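You operate a simulated robot arm through the tools that you are given. There is no shell and no other tool.

The job below is to be done with a simulated robot arm. You get a single attempt, and the scene is never put back.

JOB
Load the white sack into the blue crate, fold both flaps down and tighten the small red lever.
Fine: the crate stays upright on the plank deck; leave the beige bale where it lies.

Only the result counts: the job must be done as asked and must still hold three seconds after the hand-in. Knocking over, shifting, dropping, spilling or breaking anything else fails it. Flat cloth is picked up by pressing the open fingertips on it (5 to 10 N) and closing them slowly along it; thin cloth reads only 2 to 8 mm in the jaws.

ROBOT AND FRAMES
A 7-joint arm with a three-finger gripper, fixed in place. Base frame: the origin is at the foot of the arm, x ahead of it, y to its left, z up; the work surface is at about z = 680. Readings come in mm, degrees, newtons and seconds.
Its first joint turns from -166.0 to 166.0 degrees. Payload 2.69 kg.
The tool frame sits at the grasp point between the pads (the TCP): z along the fingers, y along the line on which they close. The tips reach 30 mm beyond it. Largest opening 128 mm; the body of the gripper starts 117 mm behind the TCP.
Orientation is told as [roll, pitch, yaw] about the base's x, y, z axes, in that order, counted from this pose: with the fingers straight down and closing along the base's y, the tool's x points along the base's -x, its y along +y and its z along -z.

CONTROLS
- The arm moves only by the tool drive_tool. Its argument "moves" is a list of rows, each a list of 3 entries, a list of its own where there are three numbers: the turn, a rotation vector about the base's x, y, z in degrees, then the shift along the base's x, y, z in mm, then the finger opening in mm, from 0 to 128. In form: [[[rx, ry, rz], [dx, dy, dz], grip], ...]. A call has 1 to 20 rows; each row is the pose to reach, as a shift and turn from the pose commanded when the call began. A row lasts 0.2 s, in which the tool goes at most 50 mm and 8.6 degrees; a call with a longer step from one row to the next is refused whole, and so is a gripper value outside its range. Where a pose cannot be reached the arm comes as near as it can. A force on the tool above 40 N (or 10 N above the force at the start of the call, whichever is more), or a blocked arm, ends the call early, and 0.2 s more pass. The fingers move at their own pace and stop on an object; they squeeze with about 24 N. The grip force told is the motor's: it shows also when the fingers shut on nothing. Time passes only in rows, and 0.2 s behind the last, so rows that repeat a pose let the fingers close. It gives the time, the measured TCP pose, the force on the tool (base axes), the opening and the grip force at its end, in the units of the frame above (readings bear some noise), with the torque about the TCP (base axes, N m) and any sound that the robot's microphone picked up.
- Cameras (640 x 400 px; columns grow to the right, rows downward): "scene" is fixed at [54.6, 503.8, 1445]; the picture's right is [-0.10, -0.99, 0.00], its down [-0.80, 0.08, -0.59] and it looks along [0.59, -0.06, -0.81] (base axes); focal length 343 px, centre (320, 200). "wrist" rides on the gripper at [58, 54, -131] in the tool frame; the picture's right is [-0.68, 0.74, 0.00], its down [-0.62, -0.57, -0.55] and it looks along [-0.40, -0.37, 0.84] (tool axes); focal length 234 px, centre (320, 200). There is no depth. A picture from a camera that has moved, and an enlarged one, comes with that camera's place and axes in the base frame and with its lens. The place of the scene camera against the robot may be out by one fixed shift of up to 12 mm in any direction.
- capture(camera): a new picture of that camera. It takes no simulated time.
- lift_body(by): slides the trunk up (or, below 0, down) by that many mm; the arm rides with it, the base frame stays. It gives what a move gives, with no picture.
- close_up(camera, box): a new picture of the part [left, top, right, bottom] of that camera's present view, enlarged. It takes no simulated time.
- job_done(): hands the job in; it is judged then, once.

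Nothing tells you positions but the pictures and the camera data. Unless the task says otherwise, let go and move clear before handing in.

The tools are called by a JSON object that holds its "op" and its "data". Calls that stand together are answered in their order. drive_tool: Moves the arm, as the interface text tells. Its arguments: {"type":"object","properties":{"moves":{"type":"array","items":{"type":"array"}}},"required":["moves"]} The other tools are called the same way: lift_body (by) slides the trunk up or down; capture (camera) takes a picture; close_up (camera, box) takes an enlarged picture of a part of a camera's view; job_done () hands the job in.

At the start:

```text
time_s: 0.0
ee_pos: [697.5, 342.4, 975.9]
tool_rot: [0.0, -0.1, 0.0]
contact_force: [0.1, 0.0, -0.3]
ft_torque: [0.0, -0.01, -0.02]
gripper_width: 128.2
gripper_force: 0.0
trunk travel left (down, up): [-150.0, 200.0]
```

scene: 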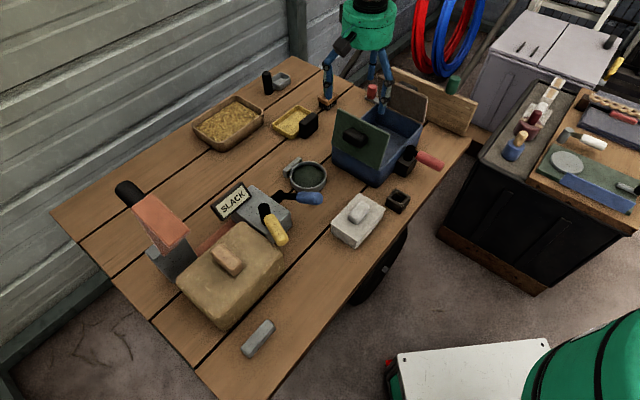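
wrist: 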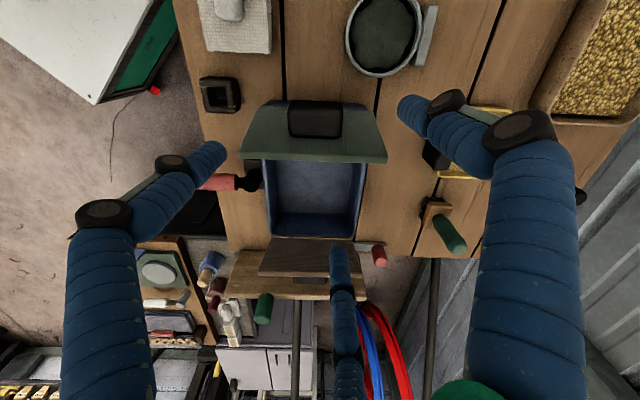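

I see a plank table with a blue crate (green flap and brown flap), a white sack with a knob, a beige bale, a red-handled lever by the crate, and a "SLACK" sign near a yellow/grey device. I'll take close-ups before moving anything.

{"op": "close_up", "data": {"camera": "scene", "box": [300, 70, 480, 260]}}

{"op": "close_up", "data": {"camera": "scene", "box": [100, 130, 340, 370]}}

{"op": "close_up", "data": {"camera": "wrist", "box": [180, 0, 440, 280]}}

{"op": "close_up", "data": {"camera": "scene", "box": [320, 90, 450, 190]}}

```text
2.11 times, centred on (390, 165) of scene
camera zoom: at [54.6, 503.8, 1445.0], right [-0.1, -0.99, 0.0], down [-0.8, 0.08, -0.59], along [0.59, -0.06, -0.81], focal length 722 px, centre (173, 274)
```

zoom: 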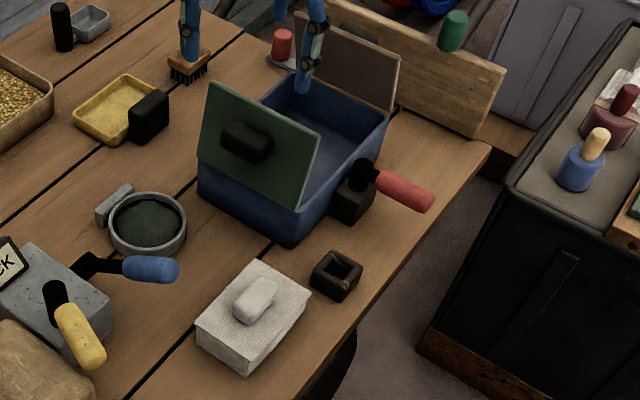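

```text
1.67 times, centred on (220, 250) of scene
camera zoom: at [54.6, 503.8, 1445.0], right [-0.1, -0.99, 0.0], down [-0.8, 0.08, -0.59], along [0.59, -0.06, -0.81], focal length 572 px, centre (487, 117)
```

zoom: 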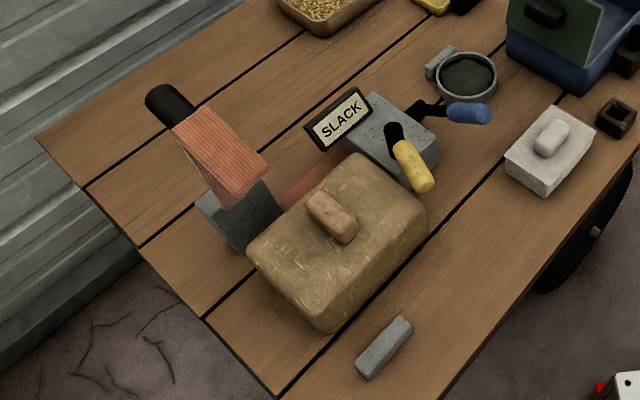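

```text
1.43 times, centred on (310, 140) of wrist
camera zoom: at [639.5, 395.0, 1106.0], right [0.68, 0.74, 0.0], down [0.62, -0.57, 0.55], along [0.4, -0.37, -0.84], focal length 334 px, centre (334, 286)
```

zoom: 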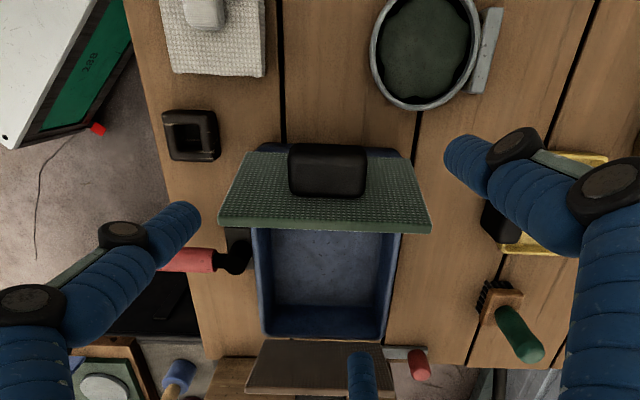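

```text
4.00 times, centred on (385, 140) of scene
camera zoom: at [54.6, 503.8, 1445.0], right [-0.1, -0.99, 0.0], down [-0.8, 0.08, -0.59], along [0.59, -0.06, -0.81], focal length 1372 px, centre (60, 440)
```

zoom: 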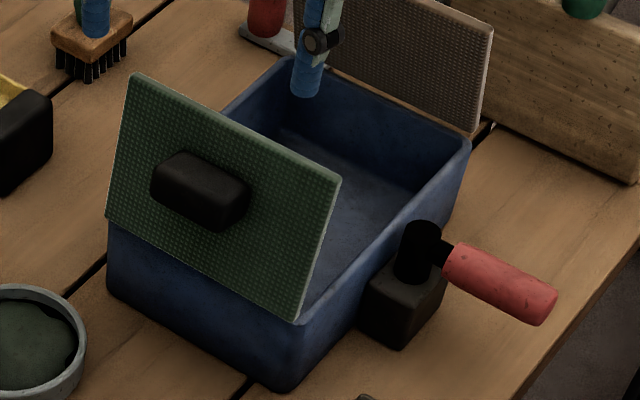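

The crate's centre appears to be near (772, 262), its rim at z≈755, and its sides turned about 45°. The sack is near (512, 364). I'll zoom in further on the lever, the sign and the other parts.

{"op": "close_up", "data": {"camera": "scene", "box": [190, 170, 330, 260]}}

{"op": "close_up", "data": {"camera": "scene", "box": [100, 170, 220, 290]}}

{"op": "close_up", "data": {"camera": "scene", "box": [385, 135, 455, 190]}}

{"op": "close_up", "data": {"camera": "scene", "box": [320, 180, 420, 260]}}

{"op": "close_up", "data": {"camera": "scene", "box": [310, 60, 480, 150]}}

{"op": "close_up", "data": {"camera": "wrist", "box": [180, 130, 300, 230]}}

```text
4.44 times, centred on (260, 215) of scene
camera zoom: at [54.6, 503.8, 1445.0], right [-0.1, -0.99, 0.0], down [-0.8, 0.08, -0.59], along [0.59, -0.06, -0.81], focal length 1524 px, centre (587, 133)
```

zoom: 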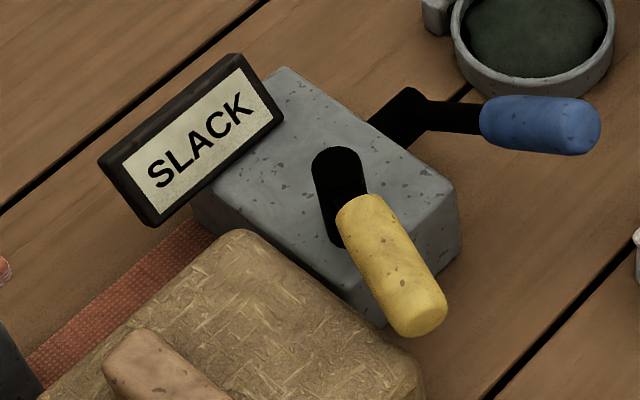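

```text
3.33 times, centred on (160, 230) of scene
camera zoom: at [54.6, 503.8, 1445.0], right [-0.1, -0.99, 0.0], down [-0.8, 0.08, -0.59], along [0.59, -0.06, -0.81], focal length 1143 px, centre (853, 100)
```

zoom: 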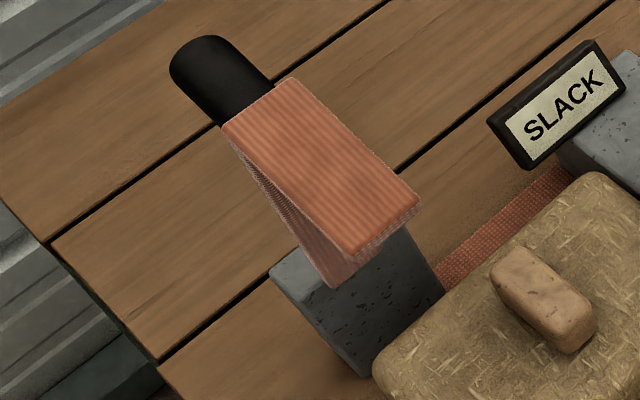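

```text
7.27 times, centred on (420, 162) of scene
camera zoom: at [54.6, 503.8, 1445.0], right [-0.1, -0.99, 0.0], down [-0.8, 0.08, -0.59], along [0.59, -0.06, -0.81], focal length 2494 px, centre (-407, 473)
```

zoom: 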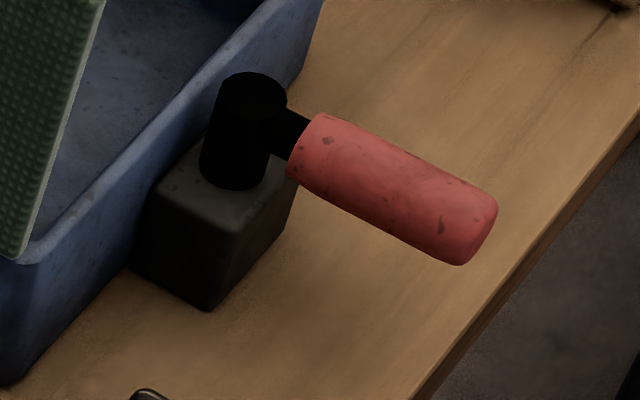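

```text
5.00 times, centred on (370, 220) of scene
camera zoom: at [54.6, 503.8, 1445.0], right [-0.1, -0.99, 0.0], down [-0.8, 0.08, -0.59], along [0.59, -0.06, -0.81], focal length 1715 px, centre (70, 100)
```

zoom: 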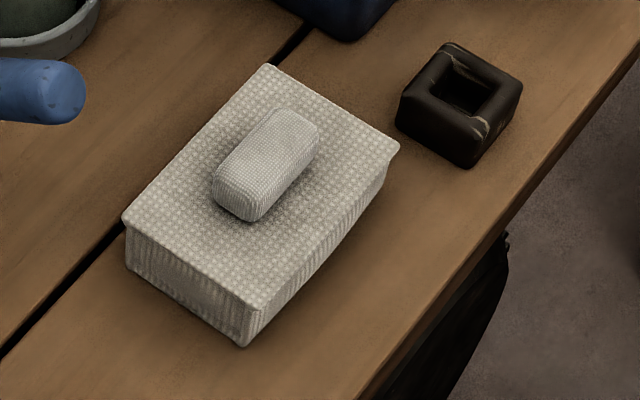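

```text
3.76 times, centred on (395, 105) of scene
camera zoom: at [54.6, 503.8, 1445.0], right [-0.1, -0.99, 0.0], down [-0.8, 0.08, -0.59], along [0.59, -0.06, -0.81], focal length 1291 px, centre (38, 558)
```

zoom: 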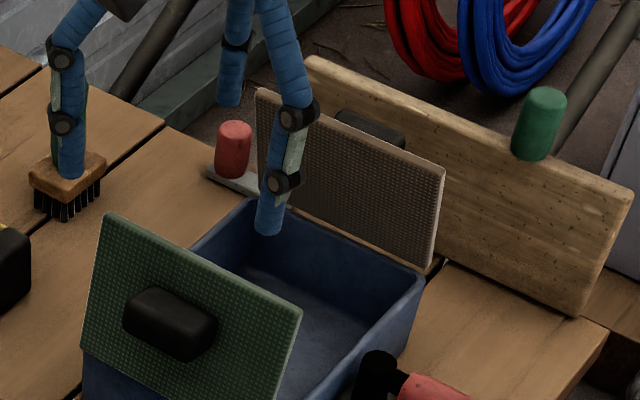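

```text
4.00 times, centred on (240, 180) of wrist
camera zoom: at [639.5, 395.0, 1106.0], right [0.68, 0.74, 0.0], down [0.62, -0.57, 0.55], along [0.4, -0.37, -0.84], focal length 937 px, centre (640, 280)
```

zoom: 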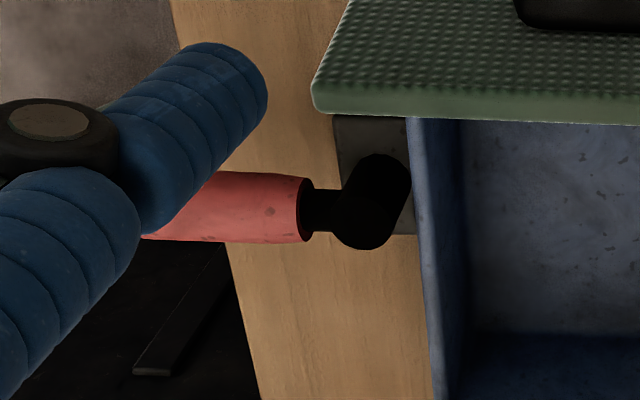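

The sack measures about 122×82×36 mm, with a knob on top near (522, 359) and its long axis along (0.7, -0.7), the same direction as the crate's. I'll turn the gripper -45° and move over the sack for a closer look.

{"op": "drive_tool", "data": {"moves": [[[0, 0, -6], [-20, 2, -10], 128], [[0, 0, -12], [-42, 4, -20], 128], [[0, 0, -18], [-64, 6, -32], 128], [[0, 0, -24], [-86, 8, -44], 128], [[0, 0, -30], [-108, 10, -56], 128], [[0, 0, -36], [-130, 12, -68], 128], [[0, 0, -41], [-152, 14, -80], 128], [[0, 0, -45], [-175, 17, -90], 128], [[0, 0, -45], [-175, 17, -90], 128]]}}

```text
time_s: 2.0
ee_pos: [523.5, 359.1, 885.2]
tool_rot: [0.0, 0.0, -45.0]
contact_force: [-0.2, 0.5, -0.6]
ft_torque: [-0.02, 0.02, -0.01]
gripper_width: 127.7
gripper_force: 0.0
trunk travel left (down, up): [-150.0, 200.0]
```

{"op": "capture", "data": {"camera": "wrist"}}

{"op": "capture", "data": {"camera": "scene"}}

{"op": "close_up", "data": {"camera": "scene", "box": [300, 60, 480, 200]}}

```text
taken
camera wrist: at [519.8, 437.7, 1016.3], right [1.0, 0.04, 0.0], down [0.03, -0.84, 0.55], along [0.02, -0.55, -0.84], focal length 234 px, centre (320, 200)
```

wrist: 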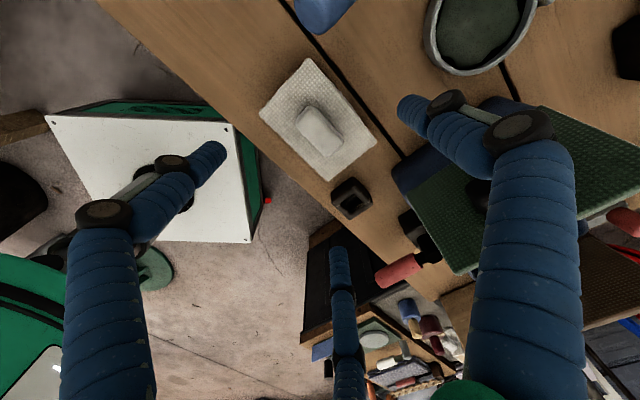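

```text
taken
```

scene: 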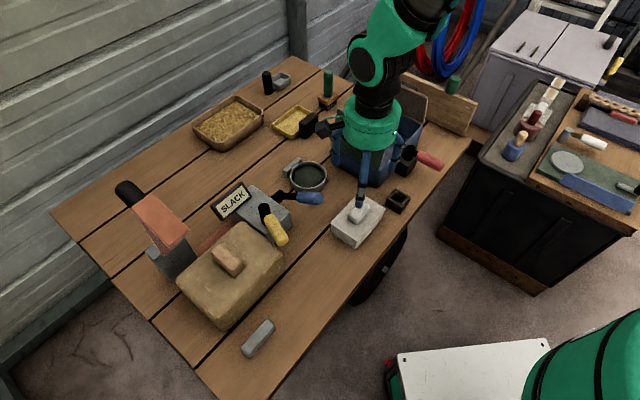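

```text
2.86 times, centred on (390, 130) of scene
camera zoom: at [54.6, 503.8, 1445.0], right [-0.1, -0.99, 0.0], down [-0.8, 0.08, -0.59], along [0.59, -0.06, -0.81], focal length 980 px, centre (120, 400)
```

zoom: 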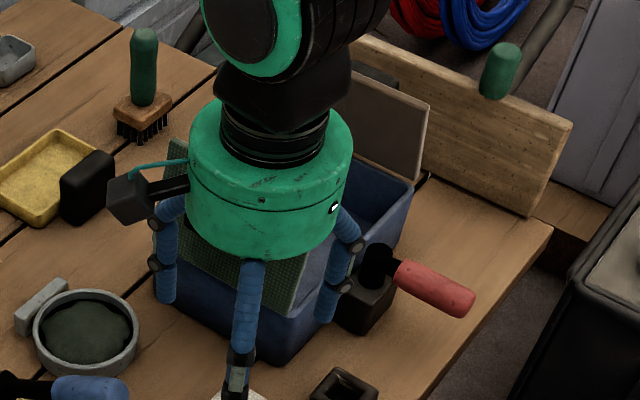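

The wrist view shows three finger-like blue legs around the tool. Before grasping I'll partly close the gripper in free air to see how they actually move.

{"op": "drive_tool", "data": {"moves": [[[0, 0, 0], [0, 0, 0], 60], [[0, 0, 0], [0, 0, 0], 40], [[0, 0, 0], [0, 0, 0], 40]]}}

{"op": "capture", "data": {"camera": "wrist"}}

{"op": "close_up", "data": {"camera": "scene", "box": [300, 60, 440, 260]}}

```text
time_s: 2.8
ee_pos: [524.4, 360.5, 885.2]
tool_rot: [-0.1, -0.1, -44.9]
contact_force: [0.6, -0.2, -0.5]
ft_torque: [0.01, 0.0, -0.01]
gripper_width: 39.7
gripper_force: 0.0
trunk travel left (down, up): [-150.0, 200.0]
```

```text
taken
camera wrist: at [520.1, 437.6, 1016.4], right [1.0, 0.04, 0.0], down [0.04, -0.84, 0.55], along [0.02, -0.55, -0.84], focal length 234 px, centre (320, 200)
```

wrist: 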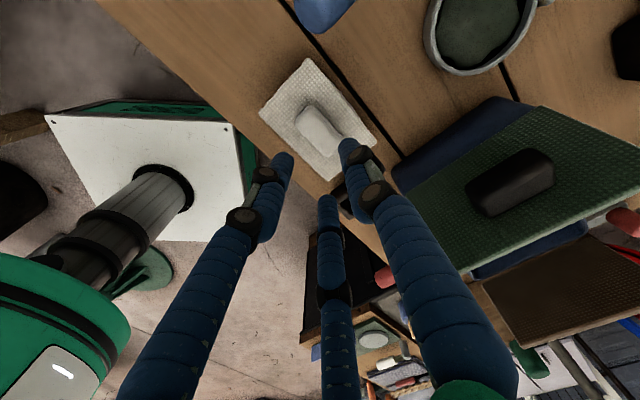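

```text
2.00 times, centred on (370, 160) of scene
camera zoom: at [54.6, 503.8, 1445.0], right [-0.1, -0.99, 0.0], down [-0.8, 0.08, -0.59], along [0.59, -0.06, -0.81], focal length 686 px, centre (220, 280)
```

zoom: 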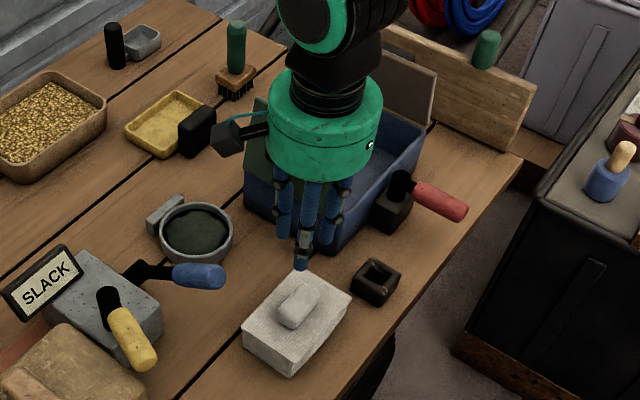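

{"op": "close_up", "data": {"camera": "wrist", "box": [240, 50, 400, 200]}}

```text
2.67 times, centred on (320, 125) of wrist
camera zoom: at [520.1, 437.6, 1016.4], right [1.0, 0.04, 0.0], down [0.04, -0.84, 0.55], along [0.02, -0.55, -0.84], focal length 624 px, centre (320, 400)
```

zoom: 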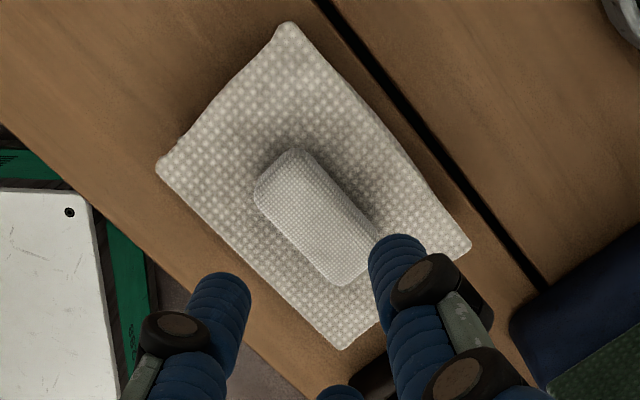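

The handle is centred at about (521, 353) with its top near z≈740. It's roughly 27 mm wide and 60 mm long, running along (0.7, -0.7). I'll come down over it with the fingers open and then check before closing.

{"op": "drive_tool", "data": {"moves": [[[0, 0, 0], [-1, -3, -30], 90], [[0, 0, 0], [-1.5, -6, -60], 90], [[0, 0, 0], [-1.5, -6.4, -90], 90], [[0, 0, 0], [-1.5, -6.4, -115], 90], [[0, 0, 0], [-1.5, -6.4, -128], 90], [[0, 0, 0], [-1.5, -6.4, -134], 90], [[0, 0, 0], [-1.5, -6.4, -134], 90]]}}

{"op": "capture", "data": {"camera": "wrist"}}

{"op": "close_up", "data": {"camera": "scene", "box": [300, 120, 440, 260]}}

```text
time_s: 4.4
ee_pos: [522.6, 352.8, 751.0]
tool_rot: [0.0, 0.0, -44.9]
contact_force: [0.1, -1.2, 1.7]
ft_torque: [-0.07, 0.02, 0.02]
gripper_width: 90.8
gripper_force: 0.0
trunk travel left (down, up): [-150.0, 200.0]
```

```text
taken
camera wrist: at [518.3, 431.3, 882.0], right [1.0, 0.04, 0.0], down [0.04, -0.84, 0.55], along [0.02, -0.55, -0.84], focal length 234 px, centre (320, 200)
```

wrist: 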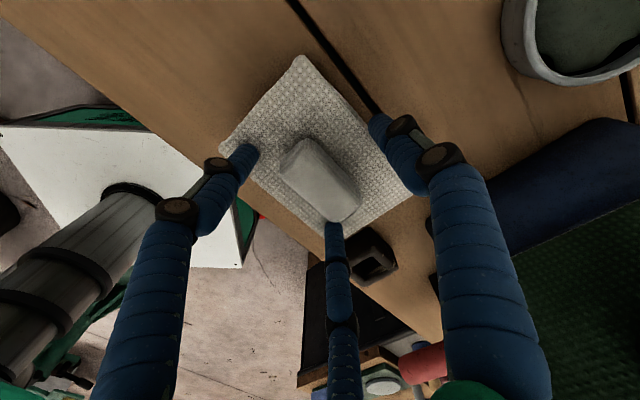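

```text
2.86 times, centred on (370, 190) of scene
camera zoom: at [54.6, 503.8, 1445.0], right [-0.1, -0.99, 0.0], down [-0.8, 0.08, -0.59], along [0.59, -0.06, -0.81], focal length 980 px, centre (177, 229)
```

zoom: 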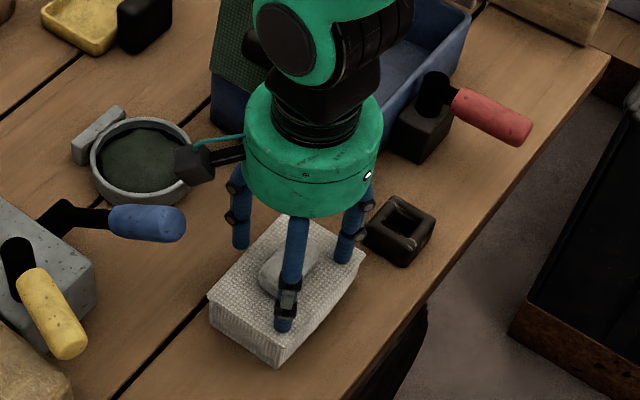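

The handle sits between the fingers and nothing is touching yet, so I'll close on it.

{"op": "drive_tool", "data": {"moves": [[[0, 0, 0], [0, 0, 0], 60], [[0, 0, 0], [0, 0, 0], 40], [[0, 0, 0], [0, 0, 0], 20], [[0, 0, 0], [0, 0, 0], 10], [[0, 0, 0], [0, 0, 0], 10]]}}

{"op": "capture", "data": {"camera": "wrist"}}

```text
time_s: 5.0
ee_pos: [522.6, 354.7, 755.3]
tool_rot: [0.4, 0.0, -44.9]
contact_force: [-9.3, -2.9, 41.7]
ft_torque: [0.05, 1.85, -0.65]
gripper_width: 45.8
gripper_force: 16.2
trunk travel left (down, up): [-150.0, 200.0]
stopped in row 3: the force on the tool passed its limit at 48 N (the readings are from after the stop); the commanded pose is now the measured one
```

```text
taken
camera wrist: at [519.1, 432.6, 886.2], right [1.0, 0.04, 0.0], down [0.03, -0.84, 0.55], along [0.03, -0.55, -0.84], focal length 234 px, centre (320, 200)
```

wrist: 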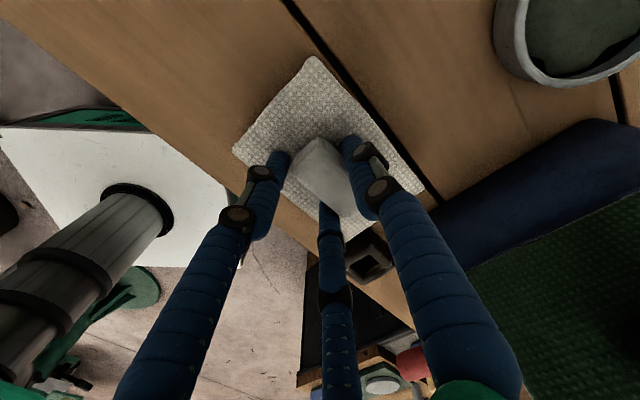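

As they close, the fingertips press down on the sack top. I'll raise the tool a little and carry on closing.

{"op": "drive_tool", "data": {"moves": [[[0, 0, 0], [0, -1, 4], 50], [[0, 0, 0], [0, -1, 8], 50], [[0, 0, 0], [0, -1, 8], 50]]}}

```text
time_s: 5.8
ee_pos: [521.2, 352.8, 761.0]
tool_rot: [0.0, -0.1, -45.0]
contact_force: [0.0, 0.5, -0.7]
ft_torque: [-0.01, 0.03, -0.01]
gripper_width: 50.2
gripper_force: 0.1
trunk travel left (down, up): [-150.0, 200.0]
```

{"op": "drive_tool", "data": {"moves": [[[0, 0, 0], [0, 0, 0], 44], [[0, 0, 0], [0, 0, 0], 38], [[0, 0, 0], [0, 0, 0], 32], [[0, 0, 0], [0, 0, 0], 26], [[0, 0, 0], [0, 0, 0], 20], [[0, 0, 0], [0, 0, 0], 20]]}}

{"op": "capture", "data": {"camera": "wrist"}}

{"op": "close_up", "data": {"camera": "scene", "box": [300, 120, 440, 260]}}

```text
time_s: 7.2
ee_pos: [522.5, 352.6, 761.3]
tool_rot: [0.0, 0.0, -45.0]
contact_force: [-2.1, 0.0, 3.4]
ft_torque: [0.02, 0.1, -0.18]
gripper_width: 41.0
gripper_force: 24.2
trunk travel left (down, up): [-150.0, 200.0]
```

```text
taken
camera wrist: at [519.1, 431.1, 892.2], right [1.0, 0.04, 0.0], down [0.03, -0.84, 0.55], along [0.02, -0.55, -0.84], focal length 234 px, centre (320, 200)
```

wrist: 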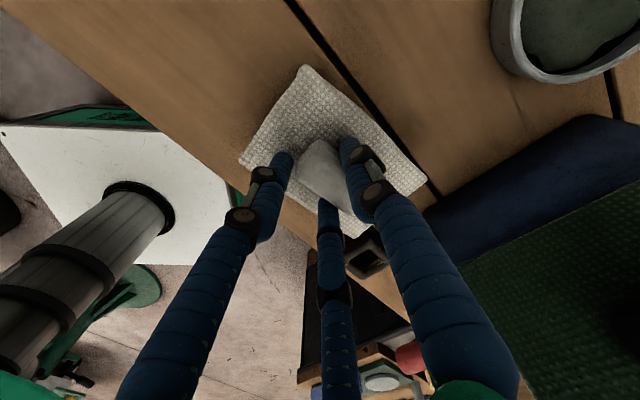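

```text
2.86 times, centred on (370, 190) of scene
camera zoom: at [54.6, 503.8, 1445.0], right [-0.1, -0.99, 0.0], down [-0.8, 0.08, -0.59], along [0.59, -0.06, -0.81], focal length 980 px, centre (177, 229)
```

zoom: 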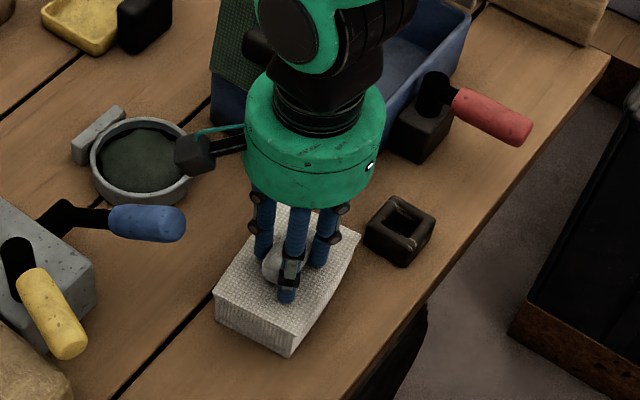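

The gripper is holding the handle at 41 mm opening and 24 N. I'll lift slowly and check that it holds.

{"op": "drive_tool", "data": {"moves": [[[0, 0, 0], [0, 0, 5], 20], [[0, 0, 0], [0, 0, 12], 20], [[0, 0, 0], [0, 0, 24], 20], [[0, 0, 0], [0, 0, 40], 20], [[0, 0, 0], [0, 0, 40], 20]]}}

{"op": "capture", "data": {"camera": "wrist"}}

{"op": "close_up", "data": {"camera": "scene", "box": [300, 120, 440, 260]}}

```text
time_s: 8.4
ee_pos: [521.8, 353.8, 801.6]
tool_rot: [0.0, 0.0, -45.1]
contact_force: [-0.1, -0.4, -5.2]
ft_torque: [0.03, 0.07, 0.03]
gripper_width: 39.4
gripper_force: 23.9
trunk travel left (down, up): [-150.0, 200.0]
```

```text
taken
camera wrist: at [518.6, 431.0, 932.5], right [1.0, 0.04, 0.0], down [0.03, -0.84, 0.55], along [0.02, -0.55, -0.84], focal length 234 px, centre (320, 200)
```

wrist: 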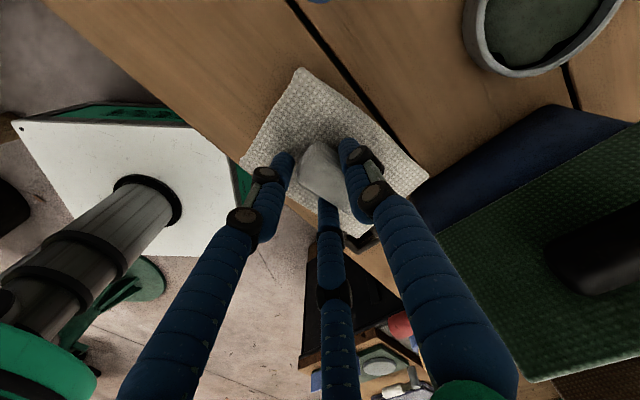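

```text
2.86 times, centred on (370, 190) of scene
camera zoom: at [54.6, 503.8, 1445.0], right [-0.1, -0.99, 0.0], down [-0.8, 0.08, -0.59], along [0.59, -0.06, -0.81], focal length 980 px, centre (177, 229)
```

zoom: 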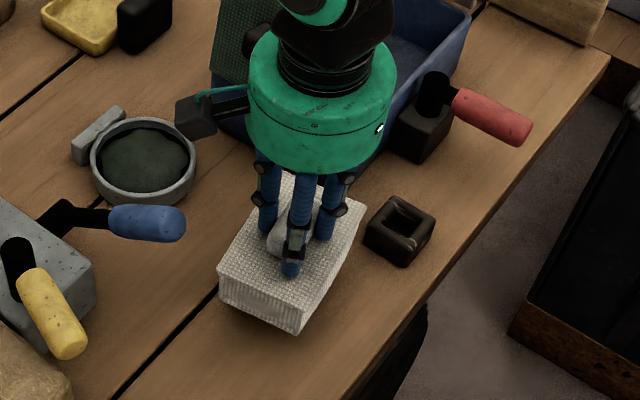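

The sack is held and weighs about 5 N, but it turned about 9° in the grip. I'll lift it above the flap tops, move over the crate while correcting the yaw by -9°, and look again.

{"op": "drive_tool", "data": {"moves": [[[0, 0, 0], [0, 0, 20], 20], [[0, 0, 0], [0, 0, 50], 20], [[0, 0, 0], [0, 0, 85], 20], [[0, 0, 0], [0, 0, 120], 20], [[0, 0, 0], [0, 0, 155], 20], [[0, 0, 0], [0, 0, 180], 20], [[0, 0, -1], [0, 0, 195], 20], [[0, 0, -2], [20, -7, 197], 20], [[0, 0, -4], [50, -18, 197], 20], [[0, 0, -6], [82, -30, 197], 20], [[0, 0, -8], [115, -42, 197], 20], [[0, 0, -9], [148, -54, 197], 20], [[0, 0, -9], [180, -66, 197], 20], [[0, 0, -9], [212, -78, 197], 20], [[0, 0, -9], [235, -86, 197], 20], [[0, 0, -9], [247, -91, 197], 20], [[0, 0, -9], [247, -91, 197], 20]]}}

{"op": "capture", "data": {"camera": "wrist"}}

{"op": "capture", "data": {"camera": "scene"}}

{"op": "close_up", "data": {"camera": "scene", "box": [310, 50, 470, 200]}}

```text
time_s: 12.0
ee_pos: [769.2, 261.5, 995.9]
tool_rot: [0.1, 0.1, -54.0]
contact_force: [0.4, 0.2, -5.2]
ft_torque: [0.0, 0.06, 0.02]
gripper_width: 38.9
gripper_force: 24.2
trunk travel left (down, up): [-150.0, 200.0]
```

```text
taken
camera wrist: at [778.5, 338.9, 1127.8], right [0.99, -0.11, 0.0], down [-0.1, -0.83, 0.55], along [-0.06, -0.54, -0.84], focal length 234 px, centre (320, 200)
```

wrist: 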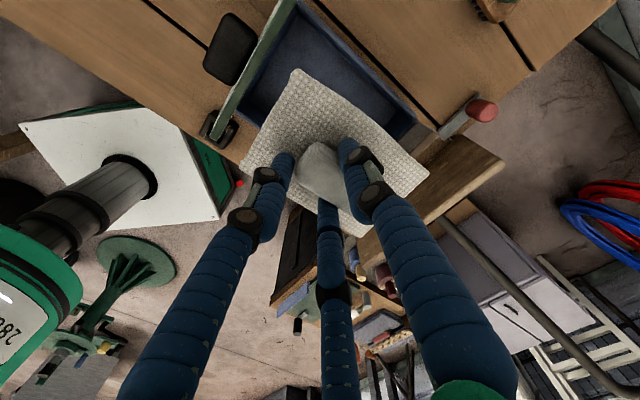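

```text
taken
```

scene: 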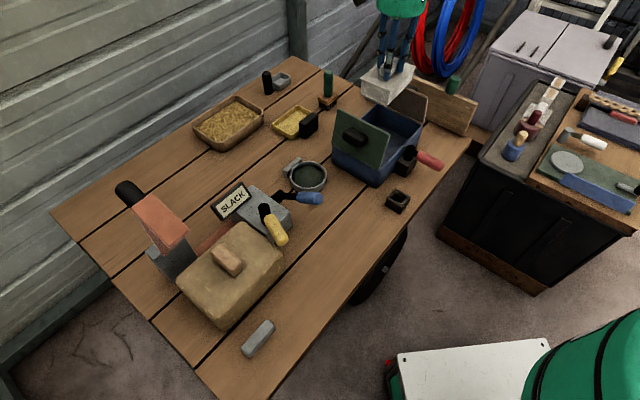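

```text
2.67 times, centred on (390, 125) of scene
camera zoom: at [54.6, 503.8, 1445.0], right [-0.1, -0.99, 0.0], down [-0.8, 0.08, -0.59], along [0.59, -0.06, -0.81], focal length 915 px, centre (133, 400)
```

zoom: 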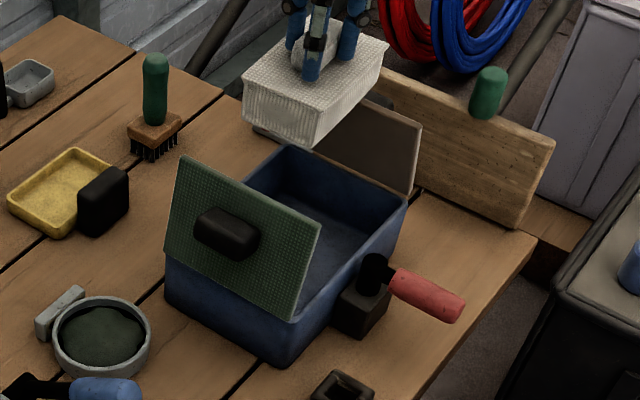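

{"op": "close_up", "data": {"camera": "wrist", "box": [200, 0, 520, 220]}}

```text
1.82 times, centred on (360, 110) of wrist
camera zoom: at [778.5, 338.9, 1127.8], right [0.99, -0.11, 0.0], down [-0.1, -0.83, 0.55], along [-0.06, -0.54, -0.84], focal length 426 px, centre (247, 364)
```

zoom: 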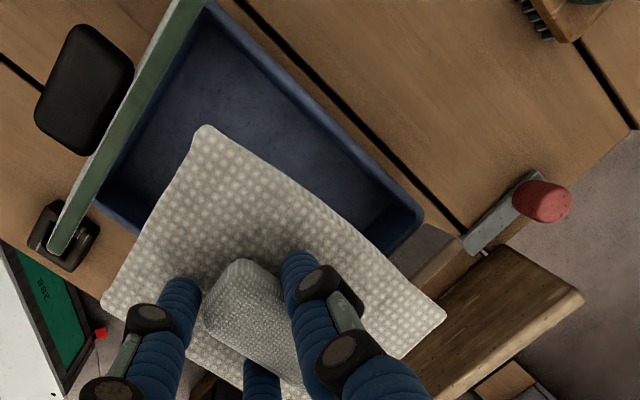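

The crate's centre is about (774, 259), with walls at ±45° and both flaps leaning in by roughly 10°. The held sack's centre is about (781, 253). I'll shift it slightly and lower it between the flaps.

{"op": "drive_tool", "data": {"moves": [[[0, 0, 0], [-3, 3, -10], 20], [[0, 0, 0], [-6, 6, -30], 20], [[0, 0, 0], [-6, 6, -55], 20], [[0, 0, 0], [-6, 6, -80], 20], [[0, 0, 0], [-6, 6, -105], 20], [[0, 0, 0], [-6, 6, -125], 20], [[0, 0, 0], [-6, 6, -125], 20]]}}

{"op": "close_up", "data": {"camera": "scene", "box": [310, 50, 470, 200]}}

{"op": "capture", "data": {"camera": "wrist"}}

```text
time_s: 13.6
ee_pos: [764.4, 267.5, 872.5]
tool_rot: [0.1, 0.0, -54.0]
contact_force: [-0.3, 0.3, -5.1]
ft_torque: [0.03, 0.06, -0.02]
gripper_width: 38.4
gripper_force: 23.8
trunk travel left (down, up): [-150.0, 200.0]
```

```text
2.67 times, centred on (390, 125) of scene
camera zoom: at [54.6, 503.8, 1445.0], right [-0.1, -0.99, 0.0], down [-0.8, 0.08, -0.59], along [0.59, -0.06, -0.81], focal length 915 px, centre (133, 400)
```

zoom: 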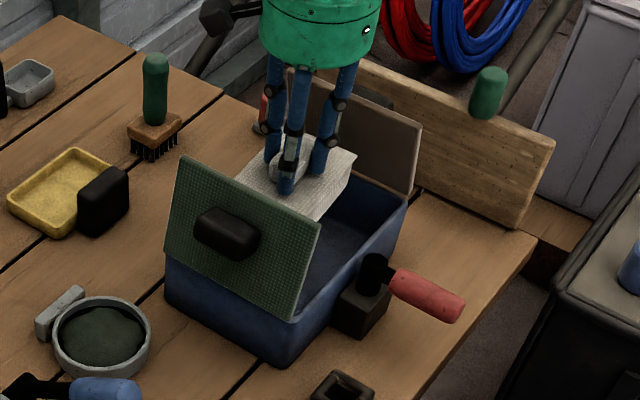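

```text
taken
camera wrist: at [773.0, 345.7, 1003.0], right [0.99, -0.11, 0.0], down [-0.1, -0.83, 0.55], along [-0.06, -0.54, -0.84], focal length 234 px, centre (320, 200)
```

wrist: 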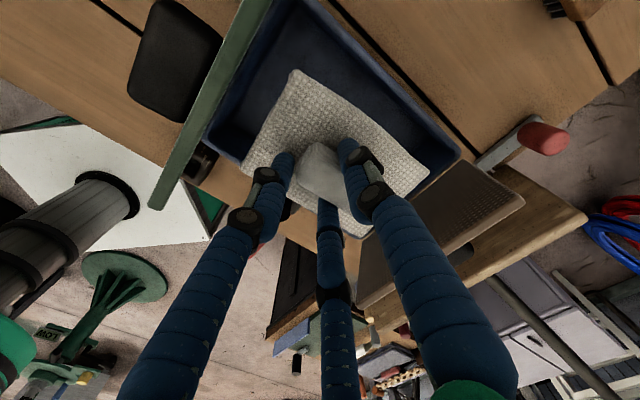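

The sack is lined up inside the crate opening. I'll lower it on, slowly near the bottom.

{"op": "drive_tool", "data": {"moves": [[[0, 0, 0], [0, 0, -20], 20], [[0, 0, 0], [0, 0, -45], 20], [[0, 0, 0], [0, 0, -68], 20], [[0, 0, 0], [0, 0, -84], 20], [[0, 0, 0], [0, 0, -92], 20], [[0, 0, 0], [0, 0, -97], 20], [[0, 0, 0], [0, 0, -97], 20]]}}

{"op": "close_up", "data": {"camera": "scene", "box": [310, 50, 470, 200]}}

{"op": "capture", "data": {"camera": "wrist"}}

```text
time_s: 15.2
ee_pos: [765.1, 269.3, 775.3]
tool_rot: [0.1, 0.0, -54.1]
contact_force: [0.5, 0.1, -5.3]
ft_torque: [0.04, 0.05, 0.0]
gripper_width: 38.5
gripper_force: 24.1
trunk travel left (down, up): [-150.0, 200.0]
```

```text
2.67 times, centred on (390, 125) of scene
camera zoom: at [54.6, 503.8, 1445.0], right [-0.1, -0.99, 0.0], down [-0.8, 0.08, -0.59], along [0.59, -0.06, -0.81], focal length 915 px, centre (133, 400)
```

zoom: 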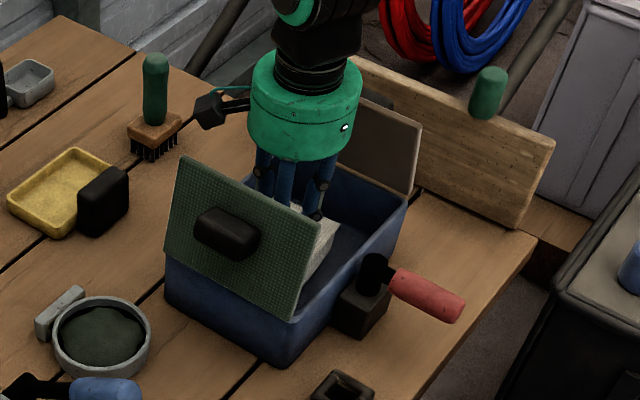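

```text
taken
camera wrist: at [772.8, 346.0, 906.2], right [0.99, -0.11, 0.0], down [-0.1, -0.83, 0.55], along [-0.06, -0.54, -0.84], focal length 234 px, centre (320, 200)
```

wrist: 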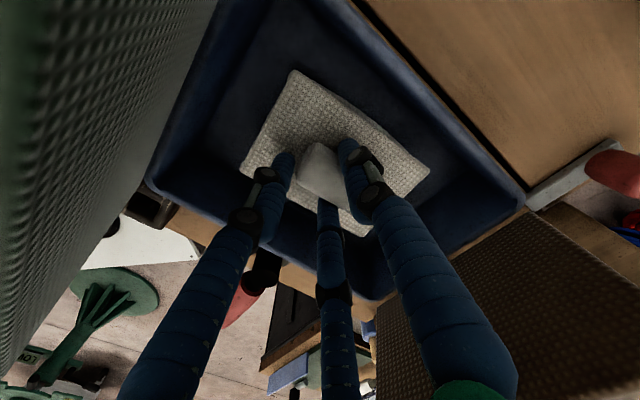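

It's still hanging free, so I'll come down in small steps until the floor takes the weight.

{"op": "drive_tool", "data": {"moves": [[[0, 0, 0], [0, 0, -3], 20], [[0, 0, 0], [0, 0, -6], 20], [[0, 0, 0], [0, 0, -8], 20], [[0, 0, 0], [0, 0, -8], 20]]}}

```text
time_s: 16.2
ee_pos: [764.1, 268.8, 769.2]
tool_rot: [0.2, 0.0, -54.1]
contact_force: [-5.4, -1.3, 13.8]
ft_torque: [-0.09, 0.09, -0.37]
gripper_width: 38.4
gripper_force: 24.2
trunk travel left (down, up): [-150.0, 200.0]
```

The sack is on the floor. I'll ease off slightly and open the fingers.

{"op": "drive_tool", "data": {"moves": [[[0, 0, 0], [0, 0, 3], 22], [[0, 0, 0], [0, 0, 3], 40], [[0, 0, 0], [0, 0, 3], 50], [[0, 0, 0], [0, 0, 3], 58], [[0, 0, 0], [0, 0, 5], 62], [[0, 0, 0], [0, 0, 5], 62]]}}

{"op": "capture", "data": {"camera": "wrist"}}

```text
time_s: 17.6
ee_pos: [763.6, 268.3, 773.9]
tool_rot: [0.1, 0.1, -54.0]
contact_force: [0.1, 0.6, 0.7]
ft_torque: [0.04, -0.01, 0.02]
gripper_width: 62.1
gripper_force: 0.1
trunk travel left (down, up): [-150.0, 200.0]
```

```text
taken
camera wrist: at [772.4, 346.1, 903.4], right [0.99, -0.11, 0.0], down [-0.1, -0.83, 0.55], along [-0.06, -0.54, -0.84], focal length 234 px, centre (320, 200)
```

wrist: 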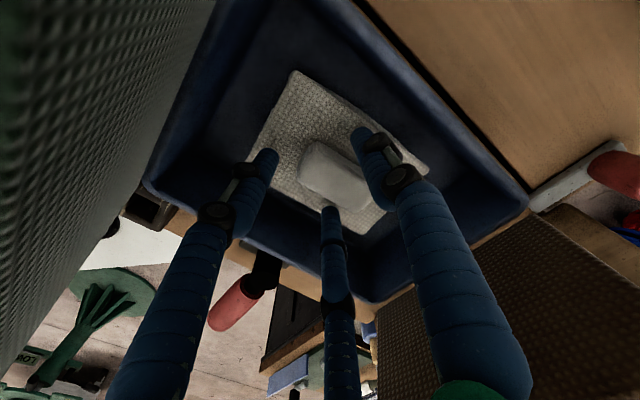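

The sack is released and the contact force is near zero. I'll back straight up and check.

{"op": "drive_tool", "data": {"moves": [[[0, 0, 0], [0, 0, 8], 62], [[0, 0, 0], [0, 0, 25], 62], [[0, 0, 0], [0, 0, 50], 62], [[0, 0, 0], [0, 0, 85], 62], [[0, 0, 0], [0, 0, 125], 62], [[0, 0, 0], [0, 0, 165], 62], [[0, 0, 0], [0, 0, 205], 62], [[0, 0, 0], [0, 0, 230], 62], [[0, 0, 0], [0, 0, 230], 62]]}}

{"op": "capture", "data": {"camera": "wrist"}}

{"op": "close_up", "data": {"camera": "scene", "box": [310, 50, 470, 200]}}

```text
time_s: 19.6
ee_pos: [762.3, 268.8, 1002.8]
tool_rot: [0.0, 0.0, -54.1]
contact_force: [-0.6, 0.1, -0.3]
ft_torque: [-0.01, -0.03, -0.01]
gripper_width: 61.8
gripper_force: 0.1
trunk travel left (down, up): [-150.0, 200.0]
```

```text
taken
camera wrist: at [771.0, 346.5, 1133.8], right [0.99, -0.11, 0.0], down [-0.1, -0.83, 0.55], along [-0.06, -0.54, -0.84], focal length 234 px, centre (320, 200)
```

wrist: 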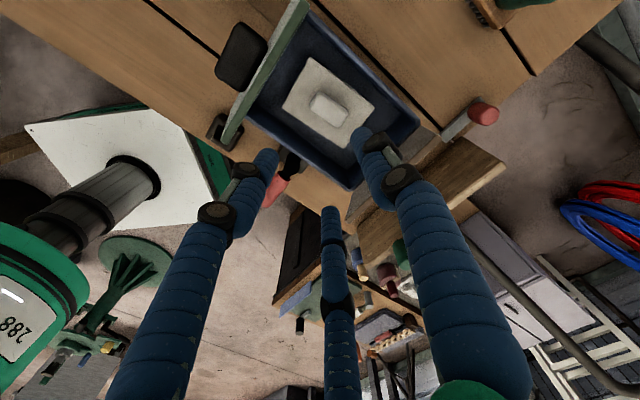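

```text
2.67 times, centred on (390, 125) of scene
camera zoom: at [54.6, 503.8, 1445.0], right [-0.1, -0.99, 0.0], down [-0.8, 0.08, -0.59], along [0.59, -0.06, -0.81], focal length 915 px, centre (133, 400)
```

zoom: 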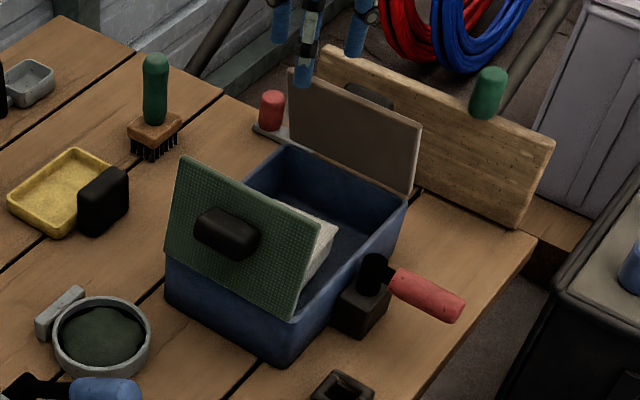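

The sack sits upright in the crate. The far (brown) flap hinges at about (861, 172) and leans in slightly, and there's a free gap of about 120 mm behind it before the wooden board. I'll close the fingers and move behind it.

{"op": "drive_tool", "data": {"moves": [[[0, 0, 0], [15, -15, 5], 30], [[0, 0, 2], [40, -40, 5], 5], [[0, 0, 4], [65, -65, 5], 0], [[0, 0, 6], [90, -90, 5], 0], [[0, 0, 8], [110, -110, 5], 0], [[0, 0, 9], [127, -127, 5], 0], [[0, 0, 9], [130, -130, 0], 0], [[0, 0, 9], [130, -130, 0], 0]]}}

{"op": "capture", "data": {"camera": "wrist"}}

{"op": "capture", "data": {"camera": "scene"}}

```text
time_s: 21.4
ee_pos: [893.6, 138.9, 1001.9]
tool_rot: [0.0, 0.1, -45.1]
contact_force: [0.0, -1.0, -0.4]
ft_torque: [-0.01, 0.01, -0.01]
gripper_width: 2.2
gripper_force: 24.0
trunk travel left (down, up): [-150.0, 200.0]
```

```text
taken
camera wrist: at [889.7, 216.8, 1133.4], right [1.0, 0.04, 0.0], down [0.03, -0.84, 0.55], along [0.02, -0.55, -0.84], focal length 234 px, centre (320, 200)
```

wrist: 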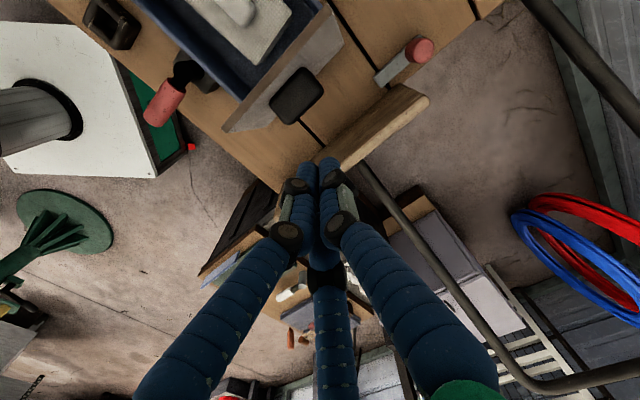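

```text
taken
```

scene: 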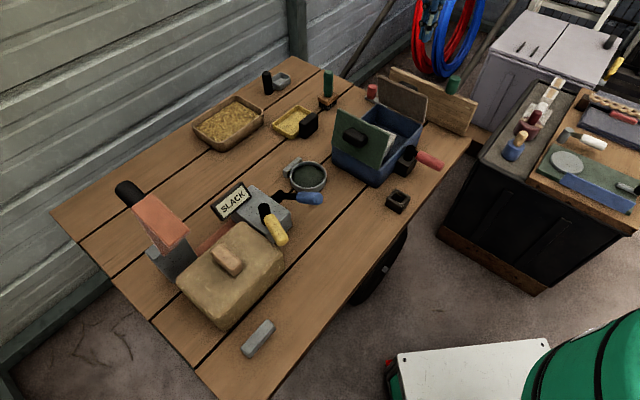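

{"op": "close_up", "data": {"camera": "wrist", "box": [180, 0, 440, 180]}}

{"op": "close_up", "data": {"camera": "scene", "box": [310, 0, 490, 200]}}

```text
2.22 times, centred on (310, 90) of wrist
camera zoom: at [889.7, 216.8, 1133.4], right [1.0, 0.04, 0.0], down [0.03, -0.84, 0.55], along [0.02, -0.55, -0.84], focal length 520 px, centre (342, 444)
```

zoom: 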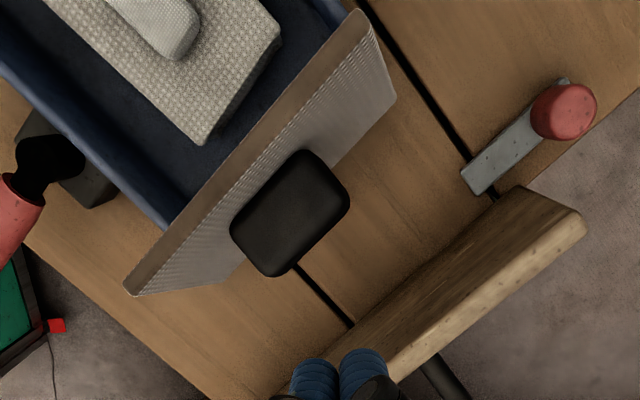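

```text
2.00 times, centred on (400, 100) of scene
camera zoom: at [54.6, 503.8, 1445.0], right [-0.1, -0.99, 0.0], down [-0.8, 0.08, -0.59], along [0.59, -0.06, -0.81], focal length 686 px, centre (160, 400)
```

zoom: 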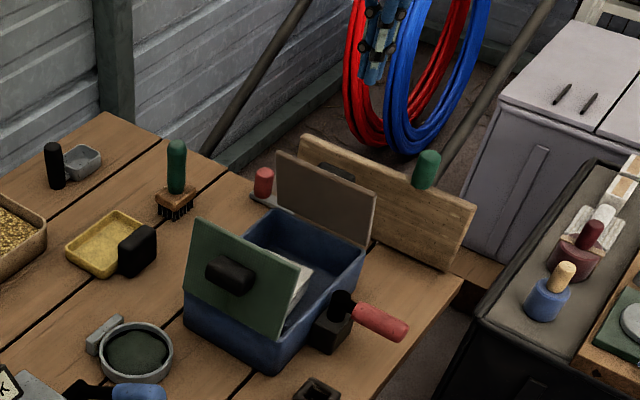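

The brown flap's top edge is at u≈458 (distance along the crate from near to far) and z≈875. Its hinge is at u≈490, z≈755, and the handle is in the middle of its outer face. I'll lower the closed fingertips behind its upper part and come close to it.

{"op": "drive_tool", "data": {"moves": [[[0, 0, 0], [0, 0, -30], 0], [[0, 0, 0], [0, 0, -65], 0], [[0, 0, 0], [0, 0, -95], 0], [[0, 0, 0], [0, 0, -112], 0], [[0, 0, 0], [-10, 10, -112], 0], [[0, 0, 0], [-20, 20, -112], 0], [[0, 0, 0], [-27, 27, -112], 0], [[0, 0, 0], [-27, 27, -112], 0]]}}

{"op": "capture", "data": {"camera": "wrist"}}

{"op": "close_up", "data": {"camera": "scene", "box": [310, 0, 490, 200]}}

```text
time_s: 23.2
ee_pos: [867.2, 166.3, 890.6]
tool_rot: [0.2, 0.0, -45.1]
contact_force: [1.0, -0.1, 0.0]
ft_torque: [-0.05, 0.0, -0.02]
gripper_width: 2.1
gripper_force: 24.3
trunk travel left (down, up): [-150.0, 200.0]
```

```text
taken
camera wrist: at [863.2, 243.7, 1021.7], right [1.0, 0.04, 0.0], down [0.03, -0.84, 0.55], along [0.02, -0.55, -0.84], focal length 234 px, centre (320, 200)
```

wrist: 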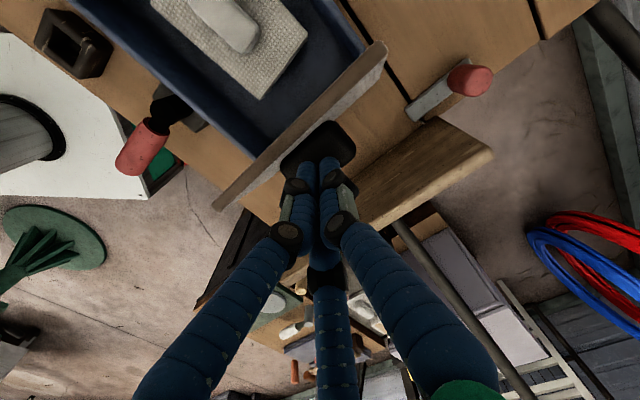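

```text
2.00 times, centred on (400, 100) of scene
camera zoom: at [54.6, 503.8, 1445.0], right [-0.1, -0.99, 0.0], down [-0.8, 0.08, -0.59], along [0.59, -0.06, -0.81], focal length 686 px, centre (160, 400)
```

zoom: 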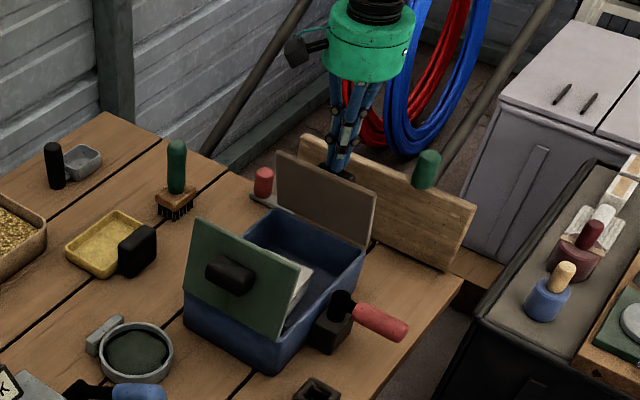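

The tips are just behind the flap's upper edge. I'll push inward gently and watch the force.

{"op": "drive_tool", "data": {"moves": [[[0, 0, 0], [-7, 7, 0], 0], [[0, 0, 0], [-14, 14, 0], 0], [[0, 0, 0], [-20, 20, -2], 0], [[0, 0, 0], [-26, 26, -5], 0], [[0, 0, 0], [-32, 32, -9], 0]]}}

{"op": "capture", "data": {"camera": "wrist"}}

{"op": "close_up", "data": {"camera": "scene", "box": [310, 0, 490, 200]}}

```text
time_s: 24.4
ee_pos: [836.7, 197.4, 882.0]
tool_rot: [0.1, 0.1, -45.1]
contact_force: [-0.6, -0.1, -0.1]
ft_torque: [0.01, 0.01, -0.03]
gripper_width: 2.0
gripper_force: 23.9
trunk travel left (down, up): [-150.0, 200.0]
```

```text
taken
camera wrist: at [831.1, 275.4, 1012.9], right [1.0, 0.04, 0.0], down [0.03, -0.84, 0.55], along [0.03, -0.55, -0.84], focal length 234 px, centre (320, 200)
```

wrist: 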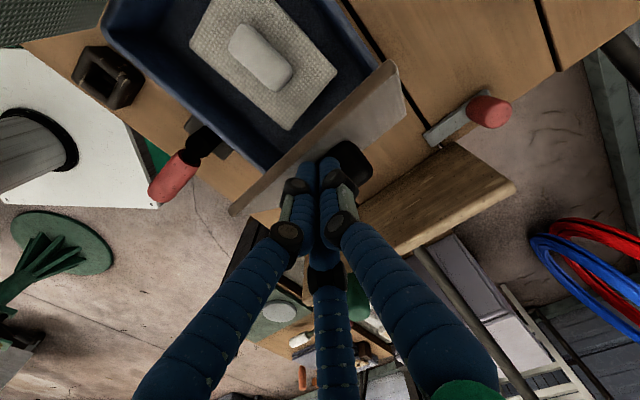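

```text
2.00 times, centred on (400, 100) of scene
camera zoom: at [54.6, 503.8, 1445.0], right [-0.1, -0.99, 0.0], down [-0.8, 0.08, -0.59], along [0.59, -0.06, -0.81], focal length 686 px, centre (160, 400)
```

zoom: 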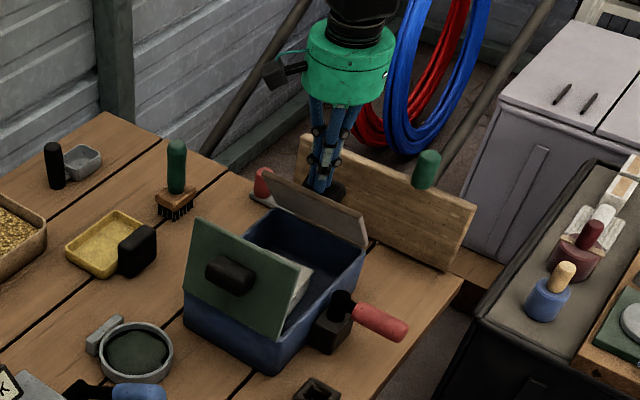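

The flap is swinging in easily. I'll follow the arc down.

{"op": "drive_tool", "data": {"moves": [[[0, 0, 0], [-8, 8, -6], 0], [[0, 0, 0], [-17, 17, -17], 0], [[0, 0, 0], [-24, 24, -27], 0], [[0, 0, 0], [-30, 30, -38], 0], [[0, 0, 0], [-35, 35, -49], 0], [[0, 0, 0], [-39, 39, -61], 0], [[0, 0, 0], [-41, 41, -70], 0], [[0, 0, 0], [-43, 43, -78], 0]]}}

{"op": "capture", "data": {"camera": "wrist"}}

{"op": "close_up", "data": {"camera": "scene", "box": [310, 0, 490, 200]}}

```text
time_s: 25.1
ee_pos: [816.9, 216.7, 869.1]
tool_rot: [0.4, 0.0, -45.0]
contact_force: [-14.4, 2.0, 19.9]
ft_torque: [-0.22, 0.21, -0.21]
gripper_width: 2.4
gripper_force: 24.3
trunk travel left (down, up): [-150.0, 200.0]
stopped in row 3: the force on the tool passed its limit at 46 N (the readings are from after the stop); the commanded pose is now the measured one
```

```text
taken
camera wrist: at [812.5, 294.6, 1000.9], right [1.0, 0.04, 0.01], down [0.03, -0.84, 0.55], along [0.03, -0.55, -0.84], focal length 234 px, centre (320, 200)
```

wrist: 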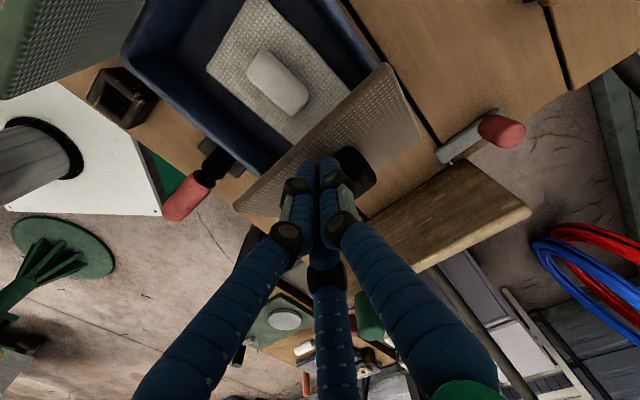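

```text
2.00 times, centred on (400, 100) of scene
camera zoom: at [54.6, 503.8, 1445.0], right [-0.1, -0.99, 0.0], down [-0.8, 0.08, -0.59], along [0.59, -0.06, -0.81], focal length 686 px, centre (160, 400)
```

zoom: 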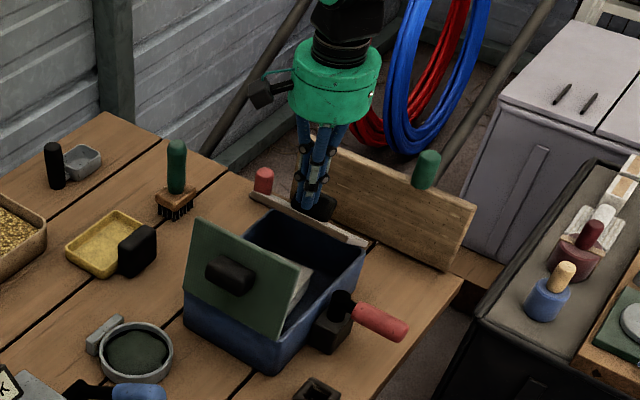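

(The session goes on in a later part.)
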